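You operate a simulated robot arm through the tools that you are given. There is no shell and no other tool. Be economical: measure what you need, move in short steps, check, and stop when the job is done.

Carry out the task below with a simulated two-armed robot. There is one attempt and no reset: what you move stays moved.

TASK
Take the lid off the wax jar and lay it down on the top of the insert bench. Close the blue box lid. Put the tin that says "seals" from the steel table on the shelf of mould 56. Put the tall black insert on the back of the sample bench away on the top of the door bench. Press the press save key two times. Fetch the tall grey insert and set it on the top of the oil bench. Put the yellow number stand marked "57" from the top of the insert bench on the top of the oil bench and the yellow number stand labelled "26" on the lower shelf of the oil bench. The order is free. Set down upright: tall black insert, tall grey insert, yellow number stand.
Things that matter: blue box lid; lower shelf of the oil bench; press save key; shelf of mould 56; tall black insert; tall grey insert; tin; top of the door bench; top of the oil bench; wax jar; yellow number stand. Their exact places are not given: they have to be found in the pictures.

It is judged by the outcome, as a careful person would: the job done as asked, and still so three seconds after it is handed in. It fails if anything else is knocked over, pushed out of place, dropped, spilled or broken. A push-on lid holds only when it is set on centred and level and pressed home; a screw cap is set on level and turned clockwise until tight.

THE ROBOT
Two 6-joint arms with two-finger parallel grippers on one trunk, on a base that drives. Base frame: it is fixed to the floor where the robot stands at the start and does not move with it; the origin is under the middle of the robot, x ahead of it, y to its left, z up; the surface under the hand at the start is at about z = 820. Units: mm, rad, N and s.
The left shoulder is at the start at [80, 216, 1584], the right one opposite. With the tool pointing down near the work surface each hand reaches from about 100 to 660 mm from the robot's upright axis, wherever it stands, measured 20 degrees to its own side. Places, roughly: blue box lid [-9200, 600, 900]; lower shelf of the oil bench [600, -1700, 200]; press save key [400, 500, 900]; shelf of mould 56 (22x65 cm) [-7180, -3140, 720]; tall black insert (4x4x5 cm) [-9400, 700, 800]; tall grey insert (4x4x5 cm) [400, 400, 800]; tin [-6750, 1250, 750]; top of the door bench [-5000, 6600, 800]; top of the oil bench [600, -1700, 800]; wax jar [500, 0, 750]; yellow number stand [500, 750, 750]. Payload 3.43 kg a hand.
The TCP of each hand is the grasp point between the finger pads, 30 mm short of the fingertips. In the tool frame z runs along the fingers and y along their closing line. Largest opening 94 mm; finger width 28, thickness 10; the body of the gripper, 50 by 96 mm, starts 55 mm behind the TCP.
Orientation is that of the tool frame in the base frame, as a unit quaternion [w, x, y, z]. With the fingers straight down and closing along the base's y, the tool's x points along the base's -x, its y along +y and its z along -z.

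THE INTERFACE
- The arms move only by the tool servo_tool. It takes "left_targets", "right_targets" or both (then of equal length, played together; a hand with none holds still); each is one flat list of numbers, 7 for each row, row after row: the shift along the base's x, y, z in mm, then the turn, a rotation vector about the base's x, y, z in rad, then the opening, from 0 (shut) to 1 (fully open). In form: [x, y, z, ax, ay, az, fingers, x, y, z, ax, ay, az, fingers, ...]. A call has 1 to 12 rows; each row shifts and turns the commanded pose from where the row before left it. Rows are played at 5 a second. More than 50 mm and 0.15 rad between two rows, or a gripper value outside its range, and nothing of the call is played. A pose out of reach is approached as far as the arm can. The call stops where the force on the tool passes 40 N (or 10 N more than at its start, if that is more) or the arm is blocked; 0.2 s more then pass. Each finger travels about 72 mm/s and halts on what it meets, pressing with about 36 N; the grip force reading is that of the motor and also rises with nothing between the fingers. The clock runs only during rows and for 0.2 s after the last one: add rows that do not move to give the fingers time. The reply holds the time, the measured pose of the TCP, the force on the tool along the base axes, the opening and the grip force, in the units named above and with some noise, with the torque about the TCP (base axes, N m) and any sound that the robot's microphone picked up.
- Cameras (640 x 400 px; columns grow to the right, rows downward): "scene" is now at [94, 15.7, 1726.8]; the picture's right is [0.23, -0.97, 0.00], its down [-0.84, -0.20, -0.50] and it looks along [0.48, 0.11, -0.87] (base axes); focal length 265 px, centre (320, 200). "left" rides on the left gripper at [76, -14, -102] in its tool frame; the picture's right is [0.18, 0.98, 0.00], its down [-0.75, 0.14, -0.64] and it looks along [-0.63, 0.12, 0.77] (tool axes); focal length 243 px, centre (320, 200). "right" rides on the right gripper at [76, 14, -102] in its tool frame; the picture's right is [-0.18, 0.98, 0.00], its down [-0.75, -0.14, -0.64] and it looks along [-0.63, -0.12, 0.77] (tool axes); focal length 243 px, centre (320, 200).
- grab_frame(camera): a new picture of that camera. It takes no simulated time.
- lift_body(by): slides the trunk up (or, below 0, down) by that many mm; the arms and the scene camera ride with it, the base frame stays. It gives what a move gives, with no picture.
- drive_base(legs): drives the robot by 1 to 6 legs, each [ahead, left, turn to the left] in mm, mm and rad, along the robot's own axes; the way and the turn of a leg run together, so that a leg with both is an arc; at most 1500 mm and 3.142 rad a leg. The arms and the cameras ride along, it lands a little off, and it stops where it bumps. It gives what a move gives.
- aim_head(pan, tilt): turns the head with the scene camera to pan (to the left, within 1.501 rad either way) and tilt (down, from -0.506 to 1.204), counted from straight ahead of the robot. It gives what a move gives.
- measure_at(camera, pixels): for up to 12 pixels [column, row] of the newest picture of that camera ("zoom" is the newest enlarged one), the place [x, y, z] in the base frame of the surface seen there, good to about 2 mm. It takes no simulated time.
- inspect(camera, box): a new picture of the part [left, top, right, bottom] of that camera's present view, enlarged. It takes no simulated time.
- close_job(): hands the job in; it is judged then, once.

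Work in short steps. Measure before you move; look again where a grasp or a placing could have gone wrong, and mend it. You have 131 turns and 146 pictures in all, those below and enlarged ones among them. Open the grippers and draw the arms clear of the work before you hand the job in, unless the task says otherwise.

The tools are called by a JSON object that holds its "op" and its "data". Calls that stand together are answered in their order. servo_tool: Moves the arms, as the interface text tells. Its arguments: {"type":"object","properties":{"left_targets":{"type":"array","items":{"type":"number"}},"right_targets":{"type":"array","items":{"type":"number"}}},"required":[]} The other tools are called the same way: lift_body (by) slides the trunk up or down; drive_base (legs) drives the base; aim_head (pan, tilt) turns the head that bears the scene camera; grab_frame (camera) takes a picture; measure_at (camera, pixels) gives the place of the surface under pixels of a picture; inspect (camera, box) takes an enlarged picture of a part of a camera's view; close_job () hands the job in.

At the start:

```text
time: 0.0
left_position: [386.3, 466.3, 999.9]
left_tcp_rot: [0.0, 0.0, 1.0, 0.001]
left_wrist_force: [-0.2, 0.7, -0.7]
left_torque: [0.02, 0.03, 0.03]
left_grip_width: 93.9
left_gripper_force: 0.0
right_position: [602.9, 53.7, 1152.6]
right_tcp_rot: [0.0, 0.0, 1.0, 0.0]
right_wrist_force: [-1.0, -0.1, -0.2]
right_torque: [0.04, 0.03, -0.01]
right_grip_width: 94.1
right_gripper_force: 0.1
trunk travel left (down, up): [-814.0, 26.0]
robot x, y, heading: [0.9, -2.1, -0.0]
head pan, tilt: [0.229, 1.051]
```

scene: 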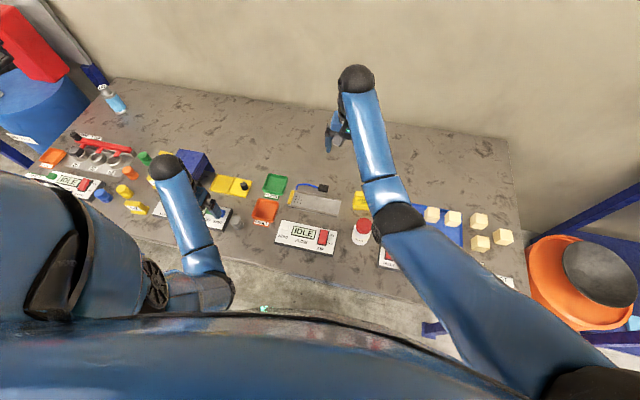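
right: 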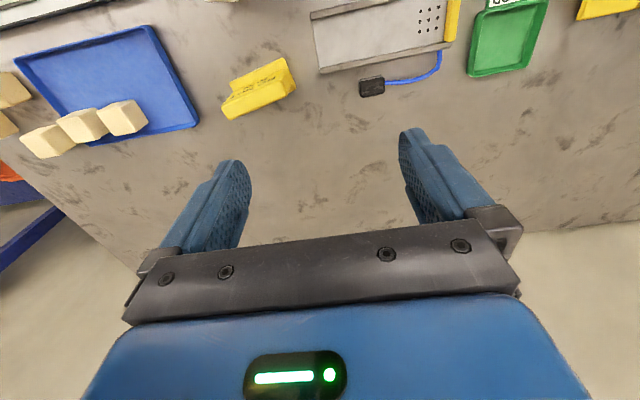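
left: 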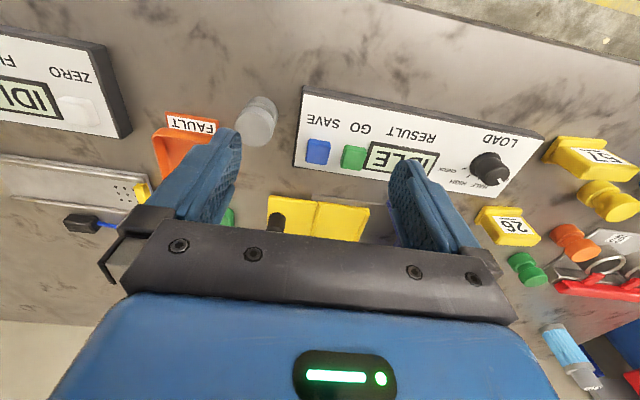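

The left view shows the press panel with the blue SAVE key (317,150) and a grey cylinder (258,120). I enlarge the scene views to identify things.

{"op": "inspect", "data": {"camera": "left", "box": [220, 70, 640, 330]}}

{"op": "inspect", "data": {"camera": "scene", "box": [20, 80, 260, 230]}}

{"op": "inspect", "data": {"camera": "scene", "box": [220, 150, 540, 310]}}

{"op": "measure_at", "data": {"camera": "left", "pixels": [[258, 104], [250, 135], [317, 150], [353, 157], [280, 215], [600, 155], [510, 225], [605, 200], [85, 110], [300, 260]]}}

{"op": "measure_at", "data": {"camera": "scene", "pixels": [[363, 224], [360, 240], [237, 221], [515, 200], [115, 82], [300, 232]]}}

```text
1.52 times, centred on (430, 200) of left
```

zoom: 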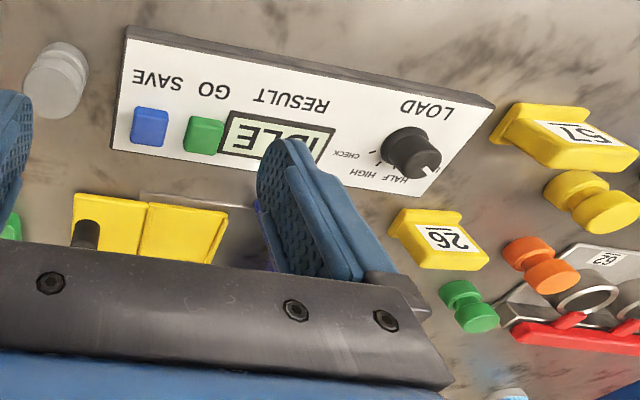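

```text
2.67 times, centred on (140, 155) of scene
```

zoom: 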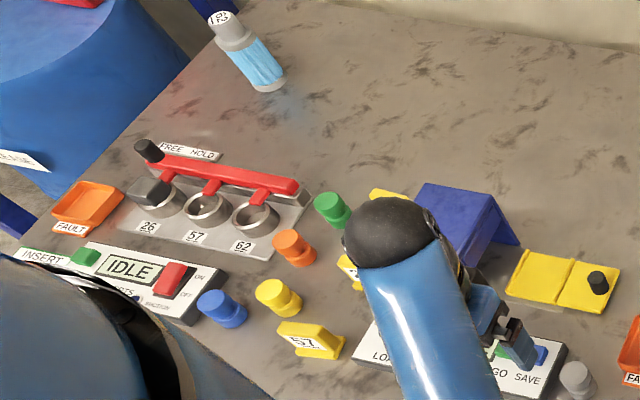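

```text
2.00 times, centred on (380, 230) of scene
```

zoom: 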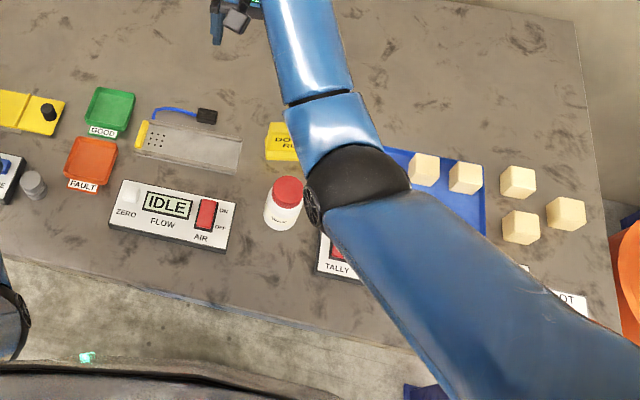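

```text
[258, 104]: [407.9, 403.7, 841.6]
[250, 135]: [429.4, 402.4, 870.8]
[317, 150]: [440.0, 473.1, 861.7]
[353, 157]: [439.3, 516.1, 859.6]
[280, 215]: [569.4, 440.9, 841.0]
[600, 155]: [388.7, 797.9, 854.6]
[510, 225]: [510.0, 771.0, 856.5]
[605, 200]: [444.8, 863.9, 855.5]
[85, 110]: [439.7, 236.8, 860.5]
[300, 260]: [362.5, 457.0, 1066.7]
```

```text
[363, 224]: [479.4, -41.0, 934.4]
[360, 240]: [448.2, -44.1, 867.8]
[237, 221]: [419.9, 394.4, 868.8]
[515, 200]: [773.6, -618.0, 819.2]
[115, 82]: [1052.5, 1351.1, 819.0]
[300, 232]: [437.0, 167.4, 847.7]
```

The SAVE key is at about [440, 473, 862]. I bring the left hand over it with closed fingers and check.

{"op": "servo_tool", "data": {"left_targets": [27, 3, 0, 0, 0, 0, 0, 27, 3, 0, 0, 0, 0, 0, 0, 0, -40, 0, 0, 0, 0, 0, 0, -40, 0, 0, 0, 0, 0, 0, 0, 0, 0, 0, 0]}}

{"op": "grab_frame", "data": {"camera": "left"}}

```text
time: 1.2
left_position: [440.8, 470.8, 917.9]
left_tcp_rot: [0.0, 0.0, 1.0, 0.0]
left_wrist_force: [0.4, -0.4, 0.1]
left_torque: [-0.02, 0.0, -0.02]
left_grip_width: 0.0
left_gripper_force: 33.0
right_position: [603.7, 54.5, 1151.7]
right_tcp_rot: [0.0, 0.0, 1.0, 0.001]
right_wrist_force: [0.2, -0.1, -0.4]
right_torque: [-0.02, -0.01, 0.0]
right_grip_width: 94.2
right_gripper_force: 0.1
trunk travel left (down, up): [-814.0, 26.0]
robot x, y, heading: [0.4, -0.8, 0.0]
head pan, tilt: [0.229, 1.051]
```

```text
139 pictures are left
```

left: 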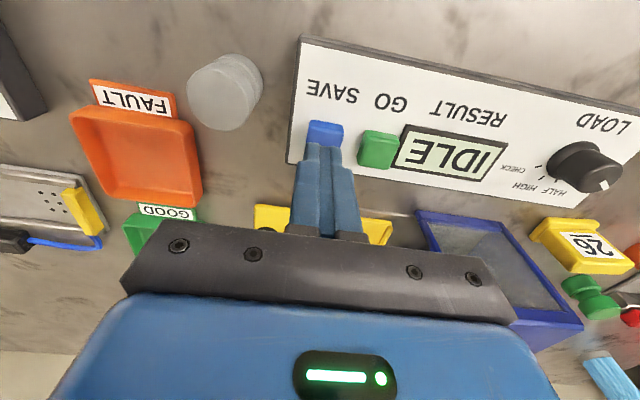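

The fingers point at the SAVE key (325,130). I lower to just above it and press in small steps.

{"op": "servo_tool", "data": {"left_targets": [0, 2, -20, 0, 0, 0, 0, 0, 0, -4, 0, 0, 0, 0, 0, 0, -2, 0, 0, 0, 0, 0, 0, -2, 0, 0, 0, 0, 0, 0, -2, 0, 0, 0, 0]}}

{"op": "grab_frame", "data": {"camera": "left"}}

```text
time: 2.4
left_position: [440.9, 472.9, 889.4]
left_tcp_rot: [0.0, 0.0, 1.0, 0.0]
left_wrist_force: [0.4, -0.3, 0.9]
left_torque: [0.0, 0.02, 0.02]
left_grip_width: 0.0
left_gripper_force: 33.1
right_position: [603.2, 53.5, 1152.8]
right_tcp_rot: [0.0, 0.001, 1.0, 0.001]
right_wrist_force: [0.5, 0.1, -0.7]
right_torque: [-0.01, 0.0, 0.01]
right_grip_width: 94.2
right_gripper_force: 0.0
trunk travel left (down, up): [-814.0, 26.0]
robot x, y, heading: [1.3, -0.4, -0.003]
head pan, tilt: [0.229, 1.051]
```

```text
138 pictures are left
```

left: 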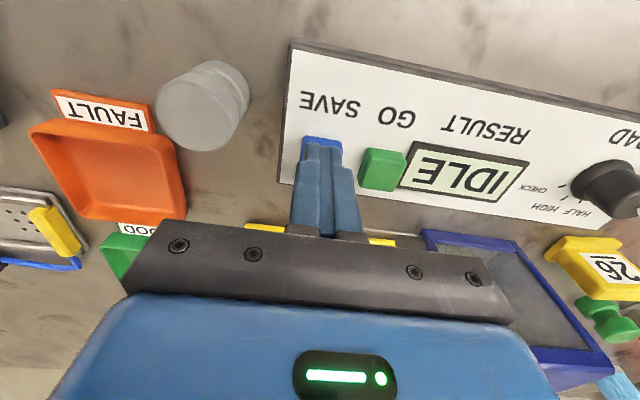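

Nearly touching; no force yet. I press further in 1.5 mm steps.

{"op": "servo_tool", "data": {"left_targets": [0, 0, -1.5, 0, 0, 0, 0, 0, 0, -1.5, 0, 0, 0, 0, 0, 0, -1.5, 0, 0, 0, 0]}}

```text
time: 3.2
left_position: [441.8, 473.4, 885.3]
left_tcp_rot: [0.0, 0.0, 1.0, 0.001]
left_wrist_force: [0.5, -0.8, 2.4]
left_torque: [-0.04, -0.03, -0.01]
left_grip_width: 0.0
left_gripper_force: 32.4
right_position: [602.5, 52.7, 1151.5]
right_tcp_rot: [0.0, 0.001, 1.0, 0.002]
right_wrist_force: [-0.2, -0.1, -0.2]
right_torque: [0.03, 0.04, 0.03]
right_grip_width: 94.2
right_gripper_force: 0.1
trunk travel left (down, up): [-814.0, 26.0]
robot x, y, heading: [1.6, -2.0, 0.0]
head pan, tilt: [0.229, 1.051]
heard: click
```

A click: first press. I lift fully and check the display before the second press.

{"op": "servo_tool", "data": {"left_targets": [0, 0, 6, 0, 0, 0, 0, 0, 0, 10, 0, 0, 0, 0, 0, 0, 0, 0, 0, 0, 0]}}

{"op": "grab_frame", "data": {"camera": "left"}}

{"op": "servo_tool", "data": {"left_targets": [0, 0, -10, 0, 0, 0, 0, 0, 0, -2, 0, 0, 0, 0, 0, 0, -2, 0, 0, 0, 0, 0, 0, -2, 0, 0, 0, 0]}}

```text
time: 4.0
left_position: [440.2, 474.1, 901.7]
left_tcp_rot: [0.0, 0.0, 1.0, 0.0]
left_wrist_force: [0.4, 0.3, -0.5]
left_torque: [-0.01, -0.01, 0.02]
left_grip_width: 0.0
left_gripper_force: 33.4
right_position: [603.3, 54.5, 1151.0]
right_tcp_rot: [0.0, 0.001, 1.0, 0.001]
right_wrist_force: [-0.8, -0.6, 0.2]
right_torque: [-0.03, -0.01, 0.0]
right_grip_width: 93.8
right_gripper_force: 0.0
trunk travel left (down, up): [-814.0, 26.0]
robot x, y, heading: [-2.0, -2.8, -0.002]
head pan, tilt: [0.229, 1.051]
```

```text
137 pictures are left
```

left: 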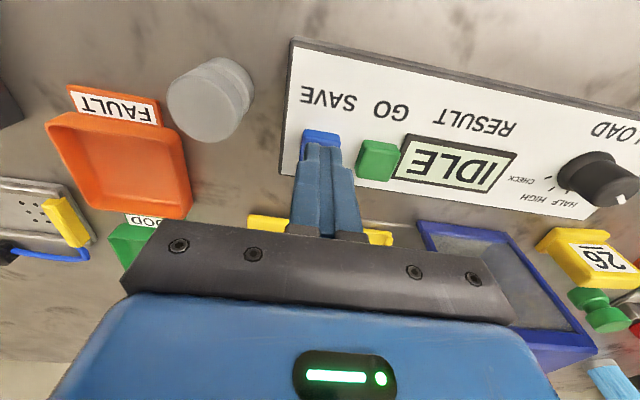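

```text
time: 5.0
left_position: [441.4, 473.0, 884.8]
left_tcp_rot: [0.0, 0.0, 1.0, 0.001]
left_wrist_force: [-0.1, 2.0, 1.7]
left_torque: [0.02, -0.01, -0.02]
left_grip_width: 0.1
left_gripper_force: 33.0
right_position: [602.1, 54.5, 1152.0]
right_tcp_rot: [0.0, 0.001, 1.0, 0.001]
right_wrist_force: [0.6, -0.8, -0.8]
right_torque: [-0.03, 0.02, 0.02]
right_grip_width: 94.1
right_gripper_force: 0.1
trunk travel left (down, up): [-814.0, 26.0]
robot x, y, heading: [3.9, -2.5, -0.001]
head pan, tilt: [0.229, 1.051]
heard: click
```

Second click heard. I lift, open, and look at the wax jar and grey insert closely.

{"op": "servo_tool", "data": {"left_targets": [0, 0, 20, 0, 0, 0, 0, 0, 0, 40, 0, 0, 0, 0, 0, 0, 40, 0, 0, 0, 1, 0, 0, 0, 0, 0, 0, 1, 0, 0, 0, 0, 0, 0, 1], "right_targets": [0, -50, 0, 0, 0, 0, 1, 0, -50, 0, 0, 0, 0, 1, 0, -50, 0, 0, 0, 0, 1, 0, -50, 0, 0, 0, 0, 1, 0, -50, 0, 0, 0, 0, 1]}}

{"op": "aim_head", "data": {"pan": 0.0, "tilt": 1.0}}

{"op": "grab_frame", "data": {"camera": "scene"}}

{"op": "inspect", "data": {"camera": "scene", "box": [240, 150, 440, 275]}}

```text
time: 6.2
left_position: [443.2, 471.8, 986.9]
left_tcp_rot: [0.0, 0.001, 1.0, 0.001]
left_wrist_force: [-0.1, -0.5, -0.2]
left_torque: [0.07, -0.01, 0.02]
left_grip_width: 94.1
left_gripper_force: 0.1
right_position: [636.5, -189.8, 1118.4]
right_tcp_rot: [0.001, 0.001, 1.0, 0.002]
right_wrist_force: [-0.9, -0.4, -0.5]
right_torque: [0.02, -0.04, -0.01]
right_grip_width: 94.1
right_gripper_force: 0.0
right hand out of reach, approached as far as the arm can: row 1, 2, 3, 4
trunk travel left (down, up): [-814.0, 26.0]
robot x, y, heading: [0.7, -2.5, 0.003]
head pan, tilt: [0.229, 1.051]
```

```text
time: 7.0
left_position: [441.8, 471.2, 985.4]
left_tcp_rot: [0.001, 0.0, 1.0, 0.0]
left_wrist_force: [-0.7, -0.6, -1.4]
left_torque: [0.02, 0.01, 0.02]
left_grip_width: 94.3
left_gripper_force: 0.0
right_position: [637.4, -186.9, 1118.0]
right_tcp_rot: [0.001, 0.0, 1.0, 0.0]
right_wrist_force: [0.8, -0.4, -0.4]
right_torque: [-0.01, -0.01, -0.01]
right_grip_width: 94.1
right_gripper_force: 0.2
trunk travel left (down, up): [-814.0, 26.0]
robot x, y, heading: [-2.1, 1.2, 0.003]
head pan, tilt: [0.0, 1.0]
```

```text
136 pictures are left
```

scene: 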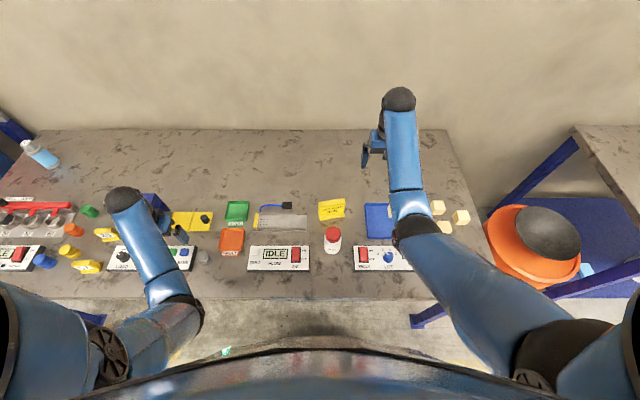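

```text
3.20 times, centred on (340, 212) of scene
```

zoom: 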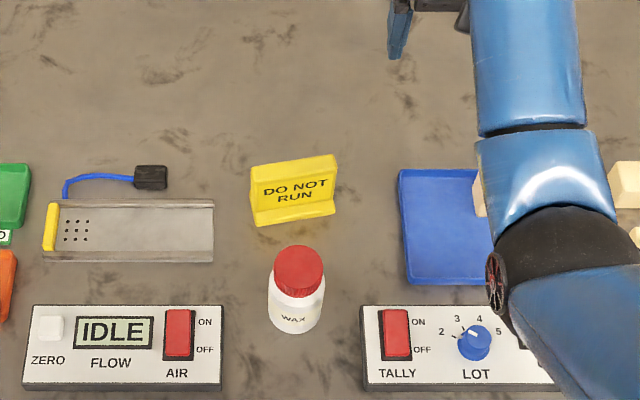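

The wax jar is at zoom (298,290), red ribbed lid. I measure it and bring the right hand nearer for a look.

{"op": "measure_at", "data": {"camera": "zoom", "pixels": [[299, 252], [299, 265], [299, 284], [276, 270], [323, 270], [296, 325], [270, 300], [322, 300], [295, 215]]}}

{"op": "servo_tool", "data": {"right_targets": [-45, 20, -10, 0, 0, 0, 1, -45, 40, -10, 0, 0, 0, 1, -40, 40, -20, 0, 0, 0, 1, -30, 40, -30, 0, 0, 0, 1, 0, 0, 0, 0, 0, 0, 1]}}

{"op": "grab_frame", "data": {"camera": "right"}}

```text
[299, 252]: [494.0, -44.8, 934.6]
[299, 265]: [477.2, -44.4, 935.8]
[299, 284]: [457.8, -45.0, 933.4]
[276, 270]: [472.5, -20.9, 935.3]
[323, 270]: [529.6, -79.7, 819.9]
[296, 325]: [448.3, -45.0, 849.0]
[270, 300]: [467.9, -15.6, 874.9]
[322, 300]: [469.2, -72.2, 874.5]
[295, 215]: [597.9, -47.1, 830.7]
```

```text
refused: row 1 steps farther than a row can; nothing moved
```

```text
134 pictures are left
```

right: 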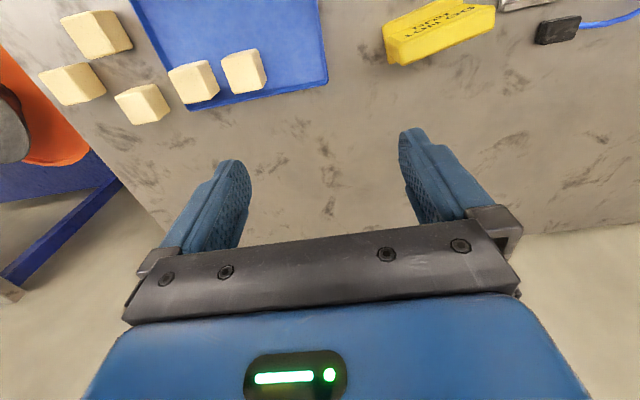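

Steps too long; I retry with shorter rows.

{"op": "servo_tool", "data": {"right_targets": [-40, 20, -15, 0, 0, 0, 1, -40, 25, -15, 0, 0, 0, 1, -30, 30, -15, 0, 0, 0, 1, -30, 30, -15, 0, 0, 0, 1, -20, 30, -20, 0, 0, 0, 1, 0, 0, -30, 0, 0, 0, 1, 0, 0, 0, 0, 0, 0, 1]}}

{"op": "grab_frame", "data": {"camera": "right"}}

```text
time: 8.6
left_position: [442.5, 472.1, 986.4]
left_tcp_rot: [0.001, 0.0, 1.0, 0.0]
left_wrist_force: [0.1, 0.0, -0.8]
left_torque: [0.02, 0.01, -0.01]
left_grip_width: 94.0
left_gripper_force: 0.1
right_position: [487.1, -49.5, 990.2]
right_tcp_rot: [0.0, 0.001, 1.0, 0.001]
right_wrist_force: [-0.3, -0.5, 0.0]
right_torque: [0.01, -0.02, 0.0]
right_grip_width: 94.2
right_gripper_force: 0.1
right hand out of reach, approached as far as the arm can: row 1, 2
trunk travel left (down, up): [-814.0, 26.0]
robot x, y, heading: [-1.6, -3.3, -0.001]
head pan, tilt: [0.0, 1.0]
```

```text
133 pictures are left
```

right: 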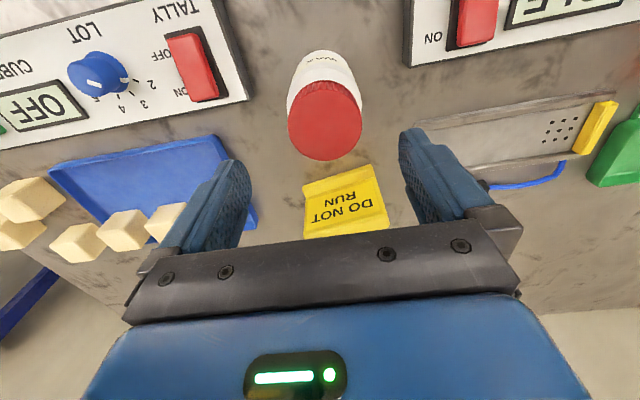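

{"op": "inspect", "data": {"camera": "right", "box": [250, 30, 410, 180]}}

{"op": "measure_at", "data": {"camera": "zoom", "pixels": [[320, 140], [320, 160], [320, 175], [320, 250], [320, 320], [250, 230], [400, 230]]}}

```text
2.67 times, centred on (330, 105) of right
```

zoom: 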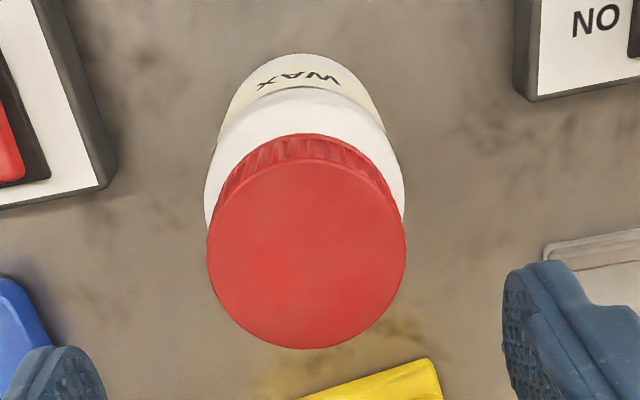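

```text
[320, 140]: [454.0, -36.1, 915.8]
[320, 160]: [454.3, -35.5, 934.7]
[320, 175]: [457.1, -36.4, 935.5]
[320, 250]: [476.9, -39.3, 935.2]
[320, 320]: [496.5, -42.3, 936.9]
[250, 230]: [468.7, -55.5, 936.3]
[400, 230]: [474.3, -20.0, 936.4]
```

The cap is a ribbed screw cap, centre about [477, -42], side z 914–936. I lower the right hand so its tips reach just above the jar shoulder.

{"op": "servo_tool", "data": {"right_targets": [-10, 7, -20, 0, 0, 0, 1, 0, 0, -25, 0, 0, 0, 1, 0, 0, 0, 0, 0, 0, 1]}}

{"op": "grab_frame", "data": {"camera": "right"}}

```text
time: 9.3
left_position: [441.9, 472.8, 985.3]
left_tcp_rot: [0.0, 0.001, 1.0, 0.0]
left_wrist_force: [0.1, -0.8, 0.6]
left_torque: [0.0, 0.01, 0.03]
left_grip_width: 93.9
left_gripper_force: 0.0
right_position: [477.8, -42.1, 945.3]
right_tcp_rot: [0.0, 0.001, 1.0, 0.0]
right_wrist_force: [-0.1, 0.1, -0.1]
right_torque: [-0.02, -0.02, -0.01]
right_grip_width: 94.1
right_gripper_force: 0.0
trunk travel left (down, up): [-814.0, 26.0]
robot x, y, heading: [1.9, -2.1, 0.002]
head pan, tilt: [0.0, 1.0]
```

```text
131 pictures are left
```

right: 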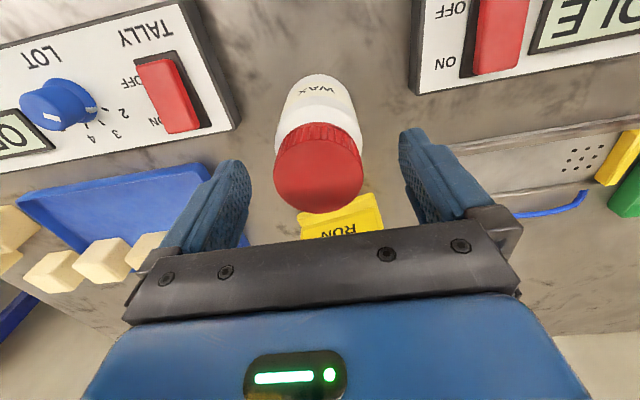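

The hand is over the cap. I pre-rotate clockwise, close on the cap.

{"op": "servo_tool", "data": {"right_targets": [0, 0, 0, 0, 0, -0.15, 1, 0, 0, 0, 0, 0, -0.15, 1, 0, 0, 0, 0, 0, -0.15, 1, 0, 0, 0, 0, 0, -0.15, 1, 0, 0, 0, 0, 0, -0.15, 1, 0, 0, 0, 0, 0, -0.15, 1, 0, 0, 0, 0, 0, 0, 0.6, 0, 0, 0, 0, 0, 0, 0.4, 0, 0, 0, 0, 0, 0, 0.3, 0, 0, 0, 0, 0, 0, 0.3]}}

{"op": "grab_frame", "data": {"camera": "right"}}

```text
time: 11.6
left_position: [441.3, 472.2, 985.4]
left_tcp_rot: [0.0, 0.0, 1.0, 0.001]
left_wrist_force: [0.0, 0.4, 0.3]
left_torque: [0.01, -0.02, 0.01]
left_grip_width: 94.2
left_gripper_force: 0.0
right_position: [478.1, -42.4, 944.9]
right_tcp_rot: [0.0, 0.436, 0.9, 0.001]
right_wrist_force: [-0.2, 0.8, 0.0]
right_torque: [0.03, 0.0, 0.0]
right_grip_width: 48.4
right_gripper_force: 36.1
trunk travel left (down, up): [-814.0, 26.0]
robot x, y, heading: [0.7, -1.7, -0.006]
head pan, tilt: [0.0, 1.0]
```

```text
130 pictures are left
```

right: 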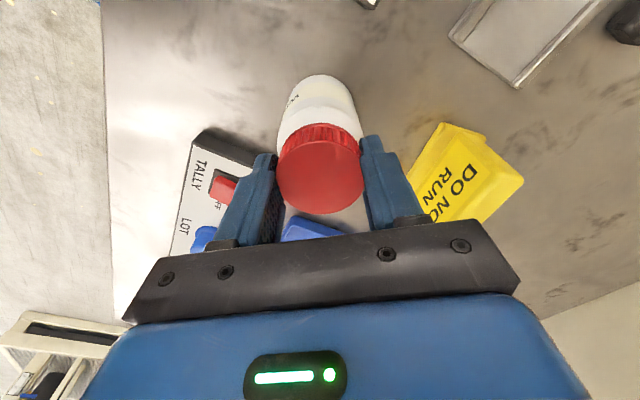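

Gripped at 48.4 mm. I press slightly down and turn counter-clockwise a little, then see whether the jar turns too (label at (292,97)).

{"op": "servo_tool", "data": {"right_targets": [0, 0, -2, 0, 0, 0, 0.3, 0, 0, -2, 0, 0, 0, 0.3, 0, 0, 0, 0, 0, 0.15, 0.3, 0, 0, 0, 0, 0, 0.15, 0.3]}}

{"op": "grab_frame", "data": {"camera": "right"}}

```text
time: 12.6
left_position: [440.9, 473.7, 986.4]
left_tcp_rot: [0.0, 0.0, 1.0, 0.0]
left_wrist_force: [-0.3, 0.1, 0.7]
left_torque: [0.03, 0.0, -0.03]
left_grip_width: 93.7
left_gripper_force: 0.1
right_position: [477.4, -41.2, 943.9]
right_tcp_rot: [0.003, 0.295, 0.956, 0.003]
right_wrist_force: [0.6, 4.2, 28.1]
right_torque: [0.25, 0.05, -0.12]
right_grip_width: 48.2
right_gripper_force: 35.3
trunk travel left (down, up): [-814.0, 26.0]
robot x, y, heading: [-6.2, 1.8, -0.006]
head pan, tilt: [0.0, 1.0]
```

```text
129 pictures are left
```

right: 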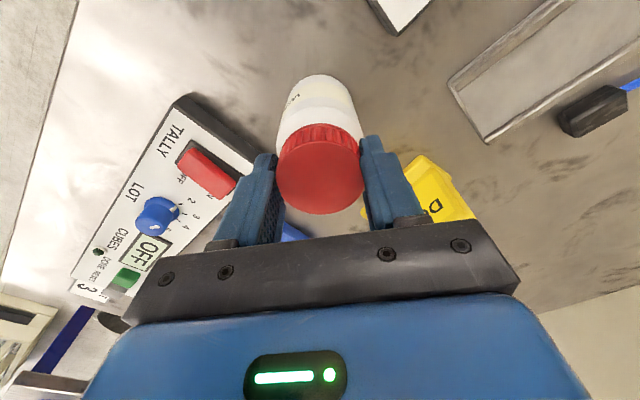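

The jar turns along with the cap, so the left hand must hold the jar. I release and move the right hand off to the side, and raise the left hand while tilting it to approach from the front.

{"op": "servo_tool", "data": {"right_targets": [0, 0, 3, 0, 0, 0, 0.3, 0, 0, 0, 0, 0, 0, 1, 0, 0, 0, 0, 0, 0, 1, 0, 0, 0, 0, 0, 0, 1, 0, 0, 40, 0, 0, 0.15, 1, 0, 0, 40, 0, 0, 0.15, 1, 0, -45, 0, 0, 0, 0, 1, 0, -45, 0, 0, 0, 0, 1, 0, -45, 0, 0, 0, 0, 1, 0, -45, 0, 0, 0, 0, 1], "left_targets": [0, 0, 40, 0, 0, 0, 1, 0, 0, 40, 0, 0, 0, 1, -30, -30, 0, 0, -0.15, 0, 1, -20, -40, 0, 0, -0.15, 0, 1, 0, -45, 0, 0, -0.15, 0, 1, 0, -45, 0, 0, -0.15, 0, 1, 0, -45, 0, 0, -0.15, 0, 1, 0, -45, 0, 0, -0.147, 0, 1, 0, -45, 0, 0, -0.15, 0, 1, 0, 0, 0, 0, 0, 0, 1]}}

{"op": "grab_frame", "data": {"camera": "scene"}}

```text
time: 14.8
left_position: [396.5, 179.9, 1045.7]
left_tcp_rot: [0.5, 0.0, 0.866, 0.0]
left_wrist_force: [-0.2, -0.9, -0.3]
left_torque: [0.01, 0.03, -0.01]
left_grip_width: 93.9
left_gripper_force: 0.1
left hand out of reach, approached as far as the arm can: row 2
right_position: [476.8, -221.6, 1020.4]
right_tcp_rot: [0.001, 0.15, 0.989, 0.0]
right_wrist_force: [-0.4, -0.3, 0.1]
right_torque: [0.06, -0.01, -0.03]
right_grip_width: 94.1
right_gripper_force: 0.0
trunk travel left (down, up): [-814.0, 26.0]
robot x, y, heading: [-1.4, -1.4, 0.003]
head pan, tilt: [0.0, 1.0]
```

```text
128 pictures are left
```

scene: 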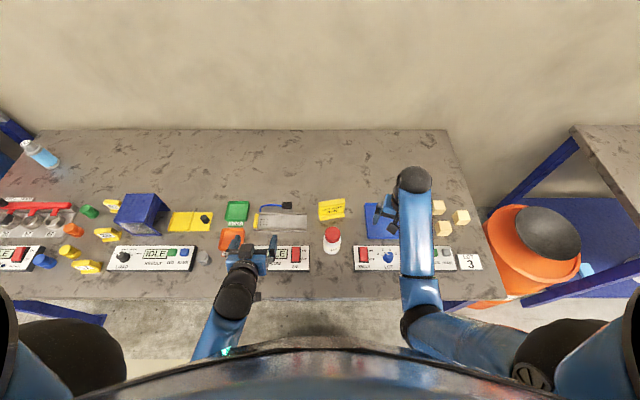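

The left hand is tilted fine. I move it in front of the jar and lower to pre-grasp.

{"op": "servo_tool", "data": {"left_targets": [-5, -45, 0, 0, 0, 0, 1, -5, -45, 0, 0, 0, 0, 1, -5, -45, 0, 0, 0, 0, 1, -5, -44, 0, 0, 0, 0, 1, -4, -43, 0, 0, 0, 0, 1, 0, 0, -40, 0, 0, 0, 1, 0, 0, -40, 0, 0, 0, 1, 0, 0, -40, 0, 0, 0, 1, 0, 0, 0, 0, 0, 0, 1]}}

{"op": "grab_frame", "data": {"camera": "scene"}}

{"op": "grab_frame", "data": {"camera": "left"}}

```text
time: 16.8
left_position: [375.1, -39.0, 928.1]
left_tcp_rot: [0.501, -0.007, 0.865, -0.004]
left_wrist_force: [-0.5, -0.1, 0.5]
left_torque: [0.02, 0.0, 0.0]
left_grip_width: 93.9
left_gripper_force: 0.0
right_position: [476.1, -221.4, 1021.2]
right_tcp_rot: [0.0, 0.15, 0.989, 0.001]
right_wrist_force: [0.3, 0.0, 0.5]
right_torque: [0.0, 0.02, 0.0]
right_grip_width: 94.0
right_gripper_force: 0.0
trunk travel left (down, up): [-814.0, 26.0]
robot x, y, heading: [-0.2, 4.5, -0.002]
head pan, tilt: [0.0, 1.0]
```

```text
127 pictures are left
```

scene: 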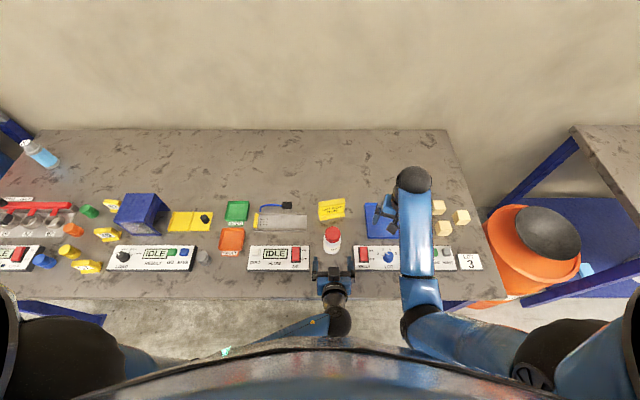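

```text
126 pictures are left
```

left: 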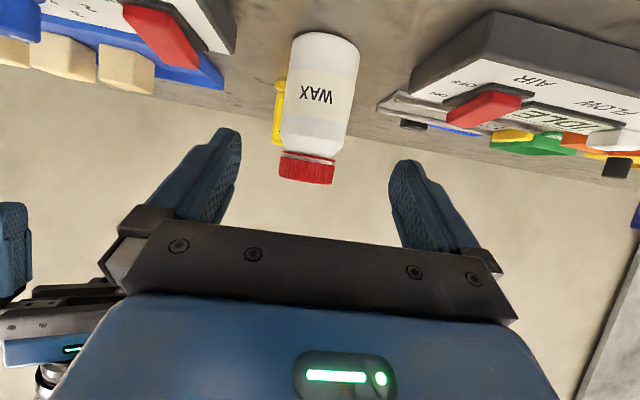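

The jar is centred between the left fingers. I verify the jar position before advancing.

{"op": "measure_at", "data": {"camera": "left", "pixels": [[283, 115], [320, 110], [352, 115], [318, 60], [308, 165]]}}

{"op": "measure_at", "data": {"camera": "scene", "pixels": [[332, 228], [332, 233], [332, 238]]}}

```text
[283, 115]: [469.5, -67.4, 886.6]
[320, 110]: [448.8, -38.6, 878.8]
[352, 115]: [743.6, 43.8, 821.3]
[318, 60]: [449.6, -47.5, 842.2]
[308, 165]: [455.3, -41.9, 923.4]
```

```text
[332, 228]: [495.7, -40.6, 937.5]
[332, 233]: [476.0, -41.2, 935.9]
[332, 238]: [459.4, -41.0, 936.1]
```

Jar axis at about [477, -41]. I advance along the fingers and close on the body.

{"op": "servo_tool", "data": {"left_targets": [0, 0, -6, 0, 0, 0, 1, 28, -1, -16, 0, 0, 0, 1, 28, 0, -16, 0, 0, 0, 1, 29, 0, -16, 0, 0, 0, 1, 0, 0, 0, 0, 0, 0, 1]}}

{"op": "grab_frame", "data": {"camera": "left"}}

```text
time: 17.9
left_position: [458.6, -38.3, 870.5]
left_tcp_rot: [0.5, 0.0, 0.866, 0.0]
left_wrist_force: [0.0, 0.1, -0.6]
left_torque: [-0.02, -0.01, -0.01]
left_grip_width: 93.9
left_gripper_force: 0.0
right_position: [475.5, -221.8, 1021.2]
right_tcp_rot: [0.0, 0.151, 0.989, 0.001]
right_wrist_force: [0.2, -0.2, 0.1]
right_torque: [-0.03, 0.02, -0.01]
right_grip_width: 94.0
right_gripper_force: 0.0
trunk travel left (down, up): [-814.0, 26.0]
robot x, y, heading: [-4.7, 3.4, 0.002]
head pan, tilt: [0.0, 1.0]
```

```text
125 pictures are left
```

left: 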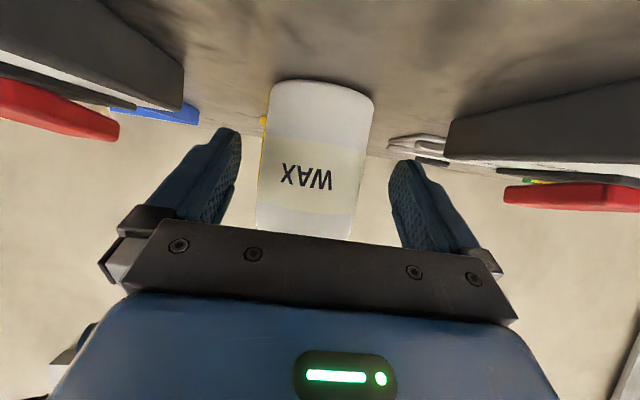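

Symmetric about the jar. I close the left hand on it and bring the right hand back above the cap.

{"op": "servo_tool", "data": {"left_targets": [0, -1, 0, 0, 0, 0, 0.75, 0, 0, 0, 0, 0, 0, 0.65, 0, 0, 0, 0, 0, 0, 0.55, 0, 0, 0, 0, 0, 0, 0.5, 0, 0, 0, 0, 0, 0, 0.5, 0, 0, 0, 0, 0, 0, 0.5, 0, 0, 0, 0, 0, 0, 0.5], "right_targets": [0, 0, 0, 0, 0, 0, 1, 0, 0, 0, 0, 0, -0.15, 1, 0, 45, 0, 0, 0, 0, 1, 0, 45, 0, 0, 0, 0, 1, 0, 45, 0, 0, 0, 0, 1, 2, 45, 0, 0, 0, 0, 1, 0, 0, -30, 0, 0, 0, 1]}}

{"op": "grab_frame", "data": {"camera": "right"}}

```text
time: 19.6
left_position: [457.7, -40.4, 871.1]
left_tcp_rot: [0.5, 0.001, 0.866, 0.0]
left_wrist_force: [-0.5, 1.6, -0.4]
left_torque: [-0.01, 0.05, 0.04]
left_grip_width: 58.6
left_gripper_force: 36.4
right_position: [477.9, -42.2, 992.7]
right_tcp_rot: [0.0, 0.224, 0.975, 0.001]
right_wrist_force: [0.4, 0.2, 0.8]
right_torque: [0.0, 0.01, 0.0]
right_grip_width: 93.9
right_gripper_force: 0.0
trunk travel left (down, up): [-814.0, 26.0]
robot x, y, heading: [2.1, -1.6, 0.004]
head pan, tilt: [0.0, 1.0]
```

```text
124 pictures are left
```

right: 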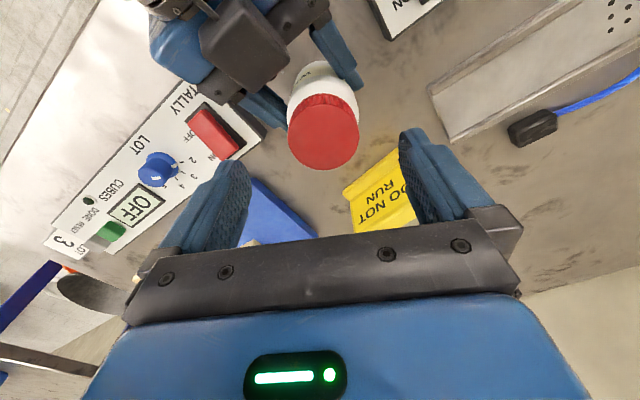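

Left holds the jar (58.6 mm). Right descends, closes on the cap, and turns counter-clockwise.

{"op": "servo_tool", "data": {"right_targets": [0, 0, -24, 0, 0, 0, 1, 0, 0, -24, 0, 0, 0, 1, 0, 0, 0, 0, 0, 0, 0.5, 0, 0, 0, 0, 0, 0, 0.3, 0, 0, 0, 0, 0, 0, 0.3, 0, 0, 0, 0, 0, 0, 0.3, 0, 0, 0, 0, 0, 0.15, 0.3, 0, 0, 0, 0, 0, 0.15, 0.3, 0, 0, 0, 0, 0, 0.15, 0.3]}}

{"op": "grab_frame", "data": {"camera": "right"}}

```text
time: 21.6
left_position: [458.5, -40.5, 872.0]
left_tcp_rot: [0.5, 0.001, 0.866, -0.001]
left_wrist_force: [-4.5, -19.7, 0.1]
left_torque: [0.77, -0.01, -0.34]
left_grip_width: 58.6
left_gripper_force: 35.7
right_position: [479.9, -41.9, 945.3]
right_tcp_rot: [0.0, -0.001, 1.0, 0.002]
right_wrist_force: [5.0, 19.7, -0.2]
right_torque: [0.62, -0.37, -0.03]
right_grip_width: 48.0
right_gripper_force: 35.8
trunk travel left (down, up): [-814.0, 26.0]
robot x, y, heading: [-3.2, 2.0, 0.002]
head pan, tilt: [0.0, 1.0]
```

```text
123 pictures are left
```

right: 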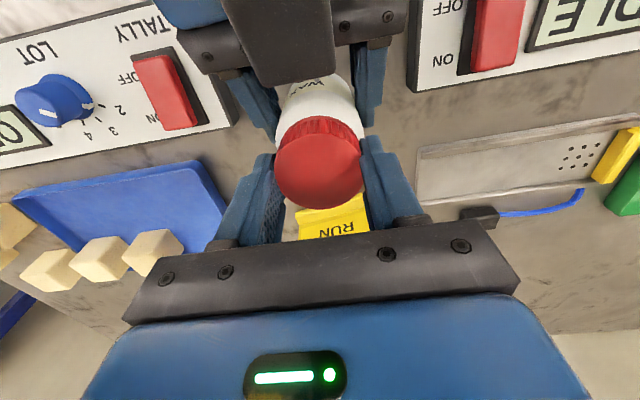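

The cap seems to turn while the jar stays. I relieve the side load and turn further, then regrip.

{"op": "servo_tool", "data": {"right_targets": [0, 1.5, 0, 0, 0, 0, 0.3, 0, 0, 0, 0, 0, 0.15, 0.3, 0, 0, 0, 0, 0, 0.15, 0.3, 0, 0, 0, 0, 0, 0.15, 0.3]}}

{"op": "grab_frame", "data": {"camera": "right"}}

```text
time: 22.6
left_position: [458.4, -39.6, 871.5]
left_tcp_rot: [0.499, 0.001, 0.867, 0.0]
left_wrist_force: [2.2, -22.6, -5.1]
left_torque: [1.04, 0.45, -0.44]
left_grip_width: 58.2
left_gripper_force: 36.1
right_position: [480.0, -40.6, 945.1]
right_tcp_rot: [0.0, -0.224, 0.975, 0.002]
right_wrist_force: [-0.9, 21.9, 4.4]
right_torque: [0.6, -0.19, -0.05]
right_grip_width: 47.9
right_gripper_force: 35.9
trunk travel left (down, up): [-814.0, 26.0]
robot x, y, heading: [-2.3, 4.4, -0.0]
head pan, tilt: [0.0, 1.0]
```

```text
122 pictures are left
```

right: 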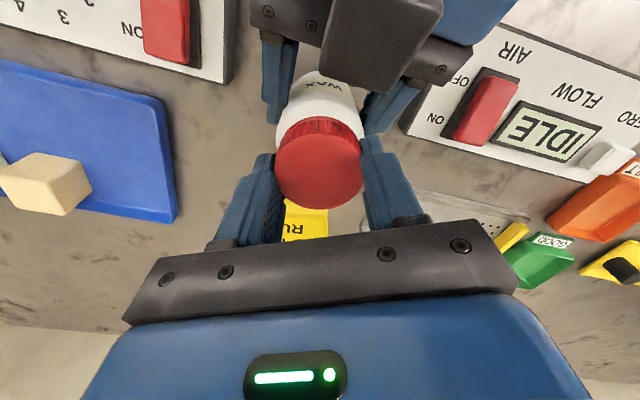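

Cap turned about 0.9 rad, jar held. I regrip and repeat a stroke.

{"op": "servo_tool", "data": {"right_targets": [0, 0, 0, 0, 0, 0, 0.75, 0, 0, 0, 0, 0, 0, 0.75, 0, 0, 0, 0, 0, -0.15, 0.75, 0, 0, 0, 0, 0, -0.15, 0.75, 0, 0, 0, 0, 0, -0.15, 0.75, 0, 0, 0, 0, 0, -0.15, 0.75, 0, 0, 0, 0, 0, -0.15, 0.75, 0, 0, 0, 0, 0, -0.15, 0.75, 0, 0, 0, 0, 0, 0, 0.75]}}

{"op": "servo_tool", "data": {"right_targets": [0, 0, 0, 0, 0, 0, 0.4, 0, 0, 0, 0, 0, 0, 0.3, 0, 0, 0, 0, 0, 0, 0.3, 0, 0, 0, 0, 0, 0.15, 0.3, 0, 0, 0, 0, 0, 0.15, 0.3, 0, 0, 0.5, 0, 0, 0.15, 0.3, 0, 0, 0.5, 0, 0, 0.15, 0.3, 0, 0, 0.5, 0, 0, 0.15, 0.3, 0, 0, 0, 0, 0, 0.15, 0.3]}}

{"op": "grab_frame", "data": {"camera": "right"}}

```text
time: 24.6
left_position: [457.8, -39.7, 871.6]
left_tcp_rot: [0.499, 0.0, 0.866, 0.0]
left_wrist_force: [-0.6, 0.4, -0.7]
left_torque: [-0.04, 0.1, 0.01]
left_grip_width: 58.2
left_gripper_force: 36.2
right_position: [479.9, -40.7, 946.3]
right_tcp_rot: [0.001, 0.225, 0.974, 0.001]
right_wrist_force: [0.1, 0.0, 0.8]
right_torque: [0.02, 0.0, 0.0]
right_grip_width: 70.4
right_gripper_force: 0.2
trunk travel left (down, up): [-814.0, 26.0]
robot x, y, heading: [2.0, 1.4, -0.0]
head pan, tilt: [0.0, 1.0]
```

```text
time: 26.6
left_position: [457.9, -41.0, 872.5]
left_tcp_rot: [0.5, 0.002, 0.866, -0.002]
left_wrist_force: [-0.5, -19.8, 0.0]
left_torque: [1.04, 0.21, -0.4]
left_grip_width: 58.0
left_gripper_force: 36.8
right_position: [481.0, -40.8, 947.1]
right_tcp_rot: [0.001, -0.224, 0.975, 0.001]
right_wrist_force: [0.9, 19.9, 0.8]
right_torque: [0.51, -0.22, -0.02]
right_grip_width: 47.9
right_gripper_force: 35.8
trunk travel left (down, up): [-814.0, 26.0]
robot x, y, heading: [1.1, -1.1, -0.001]
head pan, tilt: [0.0, 1.0]
```

```text
121 pictures are left
```

right: 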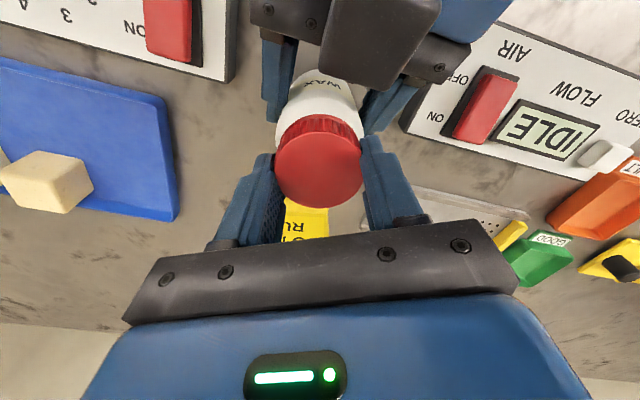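

About 1.8 rad total. I test with a small lift.

{"op": "servo_tool", "data": {"right_targets": [0, 0, 2, 0, 0, 0, 0.3, 0, 0, 2, 0, 0, 0, 0.3]}}

```text
time: 27.1
left_position: [459.1, -41.4, 873.6]
left_tcp_rot: [0.501, 0.001, 0.865, -0.002]
left_wrist_force: [-12.3, -17.7, 19.8]
left_torque: [0.56, -0.6, -0.39]
left_grip_width: 58.3
left_gripper_force: 36.3
right_position: [479.4, -41.2, 949.7]
right_tcp_rot: [0.0, -0.222, 0.975, 0.0]
right_wrist_force: [12.5, 18.3, -22.3]
right_torque: [0.8, -0.82, 0.04]
right_grip_width: 48.1
right_gripper_force: 36.1
trunk travel left (down, up): [-814.0, 26.0]
robot x, y, heading: [-0.8, -0.6, 0.001]
head pan, tilt: [0.0, 1.0]
```

Still threaded (22 N). I go back down, regrip and turn another stroke.

{"op": "servo_tool", "data": {"right_targets": [0, 0, -3, 0, 0, 0, 0.3, 0, 0, 0, 0, 0, 0, 0.75, 0, 0, 0, 0, 0, 0, 0.75, 0, 0, 0, 0, 0, -0.15, 0.75, 0, 0, 0, 0, 0, -0.15, 0.75, 0, 0, 0, 0, 0, -0.15, 0.75, 0, 0, 0, 0, 0, -0.15, 0.75, 0, 0, 0, 0, 0, -0.15, 0.75, 0, 0, 0, 0, 0, -0.15, 0.75, 0, 0, 0, 0, 0, 0, 0.75]}}

{"op": "servo_tool", "data": {"right_targets": [0, 0, 0, 0, 0, 0, 0.4, 0, 0, 0, 0, 0, 0, 0.3, 0, 0, 0, 0, 0, 0, 0.3, 0, 0, 0, 0, 0, 0.15, 0.3, 0, 0, 0.3, 0, 0, 0.15, 0.3, 0, 0, 0.5, 0, 0, 0.15, 0.3, 0, 0, 0.5, 0, 0, 0.15, 0.3, 0, 0, 0.5, 0, 0, 0.15, 0.3, 0, 0, 0, 0, 0, 0.15, 0.3]}}

{"op": "servo_tool", "data": {"right_targets": [0, 0, 2, 0, 0, 0, 0.3, 0, 0, 2, 0, 0, 0, 0.3]}}

```text
time: 29.4
left_position: [458.5, -39.9, 870.9]
left_tcp_rot: [0.5, 0.0, 0.866, 0.0]
left_wrist_force: [-0.7, 0.9, -3.1]
left_torque: [-0.01, 0.07, -0.01]
left_grip_width: 57.8
left_gripper_force: 35.9
right_position: [480.4, -40.0, 948.2]
right_tcp_rot: [0.0, 0.225, 0.974, 0.0]
right_wrist_force: [0.8, -0.1, 0.7]
right_torque: [-0.02, 0.01, -0.02]
right_grip_width: 70.5
right_gripper_force: 0.1
trunk travel left (down, up): [-814.0, 26.0]
robot x, y, heading: [-2.1, 1.8, -0.004]
head pan, tilt: [0.0, 1.0]
```

```text
time: 31.4
left_position: [459.6, -40.6, 873.3]
left_tcp_rot: [0.501, 0.0, 0.865, -0.001]
left_wrist_force: [-6.2, -11.3, 8.2]
left_torque: [0.64, -0.43, -0.25]
left_grip_width: 57.5
left_gripper_force: 35.8
right_position: [480.4, -40.1, 950.7]
right_tcp_rot: [0.0, -0.224, 0.975, 0.001]
right_wrist_force: [6.6, 11.2, -11.2]
right_torque: [0.16, -0.25, 0.03]
right_grip_width: 48.0
right_gripper_force: 35.6
trunk travel left (down, up): [-814.0, 26.0]
robot x, y, heading: [1.6, 3.2, -0.003]
head pan, tilt: [0.0, 1.0]
```

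```text
time: 31.9
left_position: [459.4, -42.0, 873.7]
left_tcp_rot: [0.501, 0.0, 0.865, -0.001]
left_wrist_force: [-13.7, -9.9, 29.7]
left_torque: [0.43, -0.88, -0.22]
left_grip_width: 57.6
left_gripper_force: 36.4
right_position: [479.3, -40.7, 952.8]
right_tcp_rot: [0.0, -0.223, 0.975, 0.001]
right_wrist_force: [13.3, 9.3, -32.0]
right_torque: [0.36, -0.81, 0.05]
right_grip_width: 48.4
right_gripper_force: 36.2
trunk travel left (down, up): [-814.0, 26.0]
robot x, y, heading: [-2.4, -1.1, 0.002]
head pan, tilt: [0.0, 1.0]
```

Still threaded at 2.7 rad. I do another stroke and look at the lid height.

{"op": "servo_tool", "data": {"right_targets": [0, 0, -4, 0, 0, 0, 0.3, 0, 0, 0, 0, 0, 0, 0.75, 0, 0, 0, 0, 0, 0, 0.75, 0, 0, 0, 0, 0, -0.15, 0.75, 0, 0, 0, 0, 0, -0.15, 0.75, 0, 0, 0, 0, 0, -0.15, 0.75, 0, 0, 0, 0, 0, -0.15, 0.75, 0, 0, 0, 0, 0, -0.15, 0.75, 0, 0, 0, 0, 0, -0.15, 0.75, 0, 0, 0, 0, 0, 0, 0.75]}}

{"op": "inspect", "data": {"camera": "right", "box": [240, 60, 400, 220]}}

{"op": "measure_at", "data": {"camera": "zoom", "pixels": [[320, 200], [320, 280], [320, 160], [320, 120]]}}

{"op": "servo_tool", "data": {"right_targets": [0, 0, 0, 0, 0, 0, 0.4, 0, 0, 0, 0, 0, 0, 0.3, 0, 0, 0, 0, 0, 0, 0.3, 0, 0, 0, 0, 0, 0.15, 0.3, 0, 0, 0.3, 0, 0, 0.15, 0.3, 0, 0, 0.5, 0, 0, 0.15, 0.3, 0, 0, 0.5, 0, 0, 0.15, 0.3, 0, 0, 0.5, 0, 0, 0.15, 0.3, 0, 0, 0, 0, 0, 0.15, 0.3]}}

{"op": "servo_tool", "data": {"right_targets": [0, 0, 2, 0, 0, 0, 0.3, 0, 0, 2, 0, 0, 0, 0.3]}}

```text
time: 34.1
left_position: [458.1, -39.8, 870.9]
left_tcp_rot: [0.499, 0.0, 0.866, 0.0]
left_wrist_force: [-0.2, 0.3, -3.6]
left_torque: [-0.04, 0.03, 0.0]
left_grip_width: 57.3
left_gripper_force: 36.2
right_position: [480.6, -40.7, 950.8]
right_tcp_rot: [0.0, 0.225, 0.974, 0.001]
right_wrist_force: [-0.9, -0.2, -0.1]
right_torque: [0.0, 0.01, 0.01]
right_grip_width: 70.2
right_gripper_force: 0.0
trunk travel left (down, up): [-814.0, 26.0]
robot x, y, heading: [1.3, 4.3, 0.001]
head pan, tilt: [0.0, 1.0]
```

```text
2.50 times, centred on (320, 140) of right
```

zoom: 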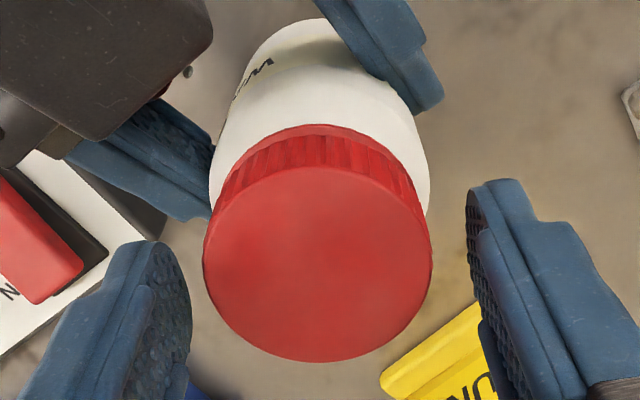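

```text
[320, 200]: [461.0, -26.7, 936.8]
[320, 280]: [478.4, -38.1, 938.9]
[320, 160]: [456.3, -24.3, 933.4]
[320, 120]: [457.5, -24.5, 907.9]
```

```text
time: 36.1
left_position: [459.3, -41.8, 872.3]
left_tcp_rot: [0.5, 0.001, 0.866, -0.002]
left_wrist_force: [-7.6, -19.6, 1.2]
left_torque: [1.4, -0.4, -0.33]
left_grip_width: 57.6
left_gripper_force: 35.8
right_position: [480.3, -41.4, 952.1]
right_tcp_rot: [0.001, -0.224, 0.975, 0.002]
right_wrist_force: [8.4, 18.5, -4.4]
right_torque: [0.07, -0.29, -0.04]
right_grip_width: 47.9
right_gripper_force: 35.8
trunk travel left (down, up): [-814.0, 26.0]
robot x, y, heading: [-1.1, -0.2, 0.001]
head pan, tilt: [0.0, 1.0]
```

```text
time: 36.8
left_position: [458.6, -41.1, 873.1]
left_tcp_rot: [0.502, 0.0, 0.865, -0.002]
left_wrist_force: [-17.8, -18.8, 25.2]
left_torque: [0.96, -1.01, -0.4]
left_grip_width: 58.1
left_gripper_force: 36.3
right_position: [478.2, -42.1, 955.1]
right_tcp_rot: [0.0, -0.223, 0.975, 0.001]
right_wrist_force: [17.0, 19.2, -27.2]
right_torque: [0.63, -0.83, 0.02]
right_grip_width: 48.0
right_gripper_force: 35.3
trunk travel left (down, up): [-814.0, 26.0]
robot x, y, heading: [-0.4, 0.8, -0.001]
head pan, tilt: [0.0, 1.0]
```

The lid is slowly rising. I correct position a bit, lower the regrip, and turn again.

{"op": "servo_tool", "data": {"right_targets": [0, 0, -4, 0, 0, 0, 0.3, 0, 0, 0, 0, 0, 0, 0.75, 0, 0, 0, 0, 0, 0, 0.75, 0, 2, -3, 0, 0, -0.15, 0.75, 0, 0, 0, 0, 0, -0.15, 0.75, 0, 0, 0, 0, 0, -0.15, 0.75, 0, 0, 0, 0, 0, -0.15, 0.75, 0, 0, 0, 0, 0, -0.15, 0.75, 0, 0, 0, 0, 0, -0.15, 0.75, 0, 0, 0, 0, 0, 0, 0.75]}}

{"op": "servo_tool", "data": {"right_targets": [0, 0, 0, 0, 0, 0, 0.4, 0, 0, 0, 0, 0, 0, 0.3, 0, 0, 0, 0, 0, 0, 0.3, 0, 0, 0, 0, 0, 0.15, 0.3, 0, 0, 0.3, 0, 0, 0.15, 0.3, 0, 0, 0.5, 0, 0, 0.15, 0.3, 0, 0, 0.5, 0, 0, 0.15, 0.3, 0, 0, 0.5, 0, 0, 0.15, 0.3, 0, 0, 0, 0, 0, 0.15, 0.3]}}

{"op": "servo_tool", "data": {"right_targets": [0, 0, 2, 0, 0, 0, 0.3, 0, 0, 2, 0, 0, 0, 0.3]}}

{"op": "inspect", "data": {"camera": "scene", "box": [260, 170, 420, 270]}}

```text
time: 39.0
left_position: [459.3, -39.7, 871.3]
left_tcp_rot: [0.5, 0.0, 0.866, 0.0]
left_wrist_force: [0.6, 0.0, -2.6]
left_torque: [-0.05, 0.04, 0.03]
left_grip_width: 57.6
left_gripper_force: 36.1
right_position: [479.4, -38.4, 950.1]
right_tcp_rot: [0.0, 0.225, 0.974, 0.001]
right_wrist_force: [-0.5, 0.1, -0.2]
right_torque: [0.01, 0.01, -0.01]
right_grip_width: 70.6
right_gripper_force: 0.0
trunk travel left (down, up): [-814.0, 26.0]
robot x, y, heading: [2.1, 3.4, -0.002]
head pan, tilt: [0.0, 1.0]
```

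```text
time: 41.0
left_position: [458.6, -40.4, 873.0]
left_tcp_rot: [0.5, 0.001, 0.866, -0.001]
left_wrist_force: [10.7, 3.7, -0.6]
left_torque: [0.54, 0.66, 0.09]
left_grip_width: 57.7
left_gripper_force: 36.1
right_position: [480.8, -39.3, 950.7]
right_tcp_rot: [-0.001, -0.225, 0.974, 0.002]
right_wrist_force: [-9.9, -4.2, -1.8]
right_torque: [-0.82, 0.14, -0.03]
right_grip_width: 48.1
right_gripper_force: 36.5
trunk travel left (down, up): [-814.0, 26.0]
robot x, y, heading: [-0.2, 1.1, -0.001]
head pan, tilt: [0.0, 1.0]
```

```text
time: 41.5
left_position: [459.9, -41.6, 872.0]
left_tcp_rot: [0.501, 0.001, 0.865, -0.003]
left_wrist_force: [-10.5, 5.4, 27.8]
left_torque: [-0.24, -0.99, 0.07]
left_grip_width: 57.6
left_gripper_force: 36.1
right_position: [480.8, -39.3, 954.1]
right_tcp_rot: [0.0, -0.221, 0.975, 0.0]
right_wrist_force: [9.7, -5.5, -31.8]
right_torque: [-0.11, -0.36, 0.04]
right_grip_width: 48.1
right_gripper_force: 36.1
trunk travel left (down, up): [-814.0, 26.0]
robot x, y, heading: [0.4, -0.5, -0.0]
head pan, tilt: [0.0, 1.0]
```

```text
4.00 times, centred on (340, 220) of scene
```

zoom: 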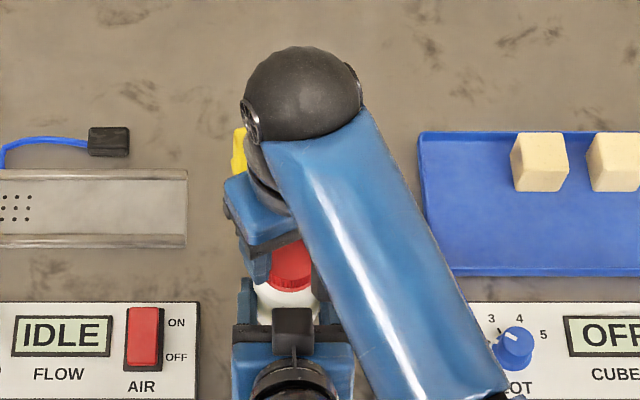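

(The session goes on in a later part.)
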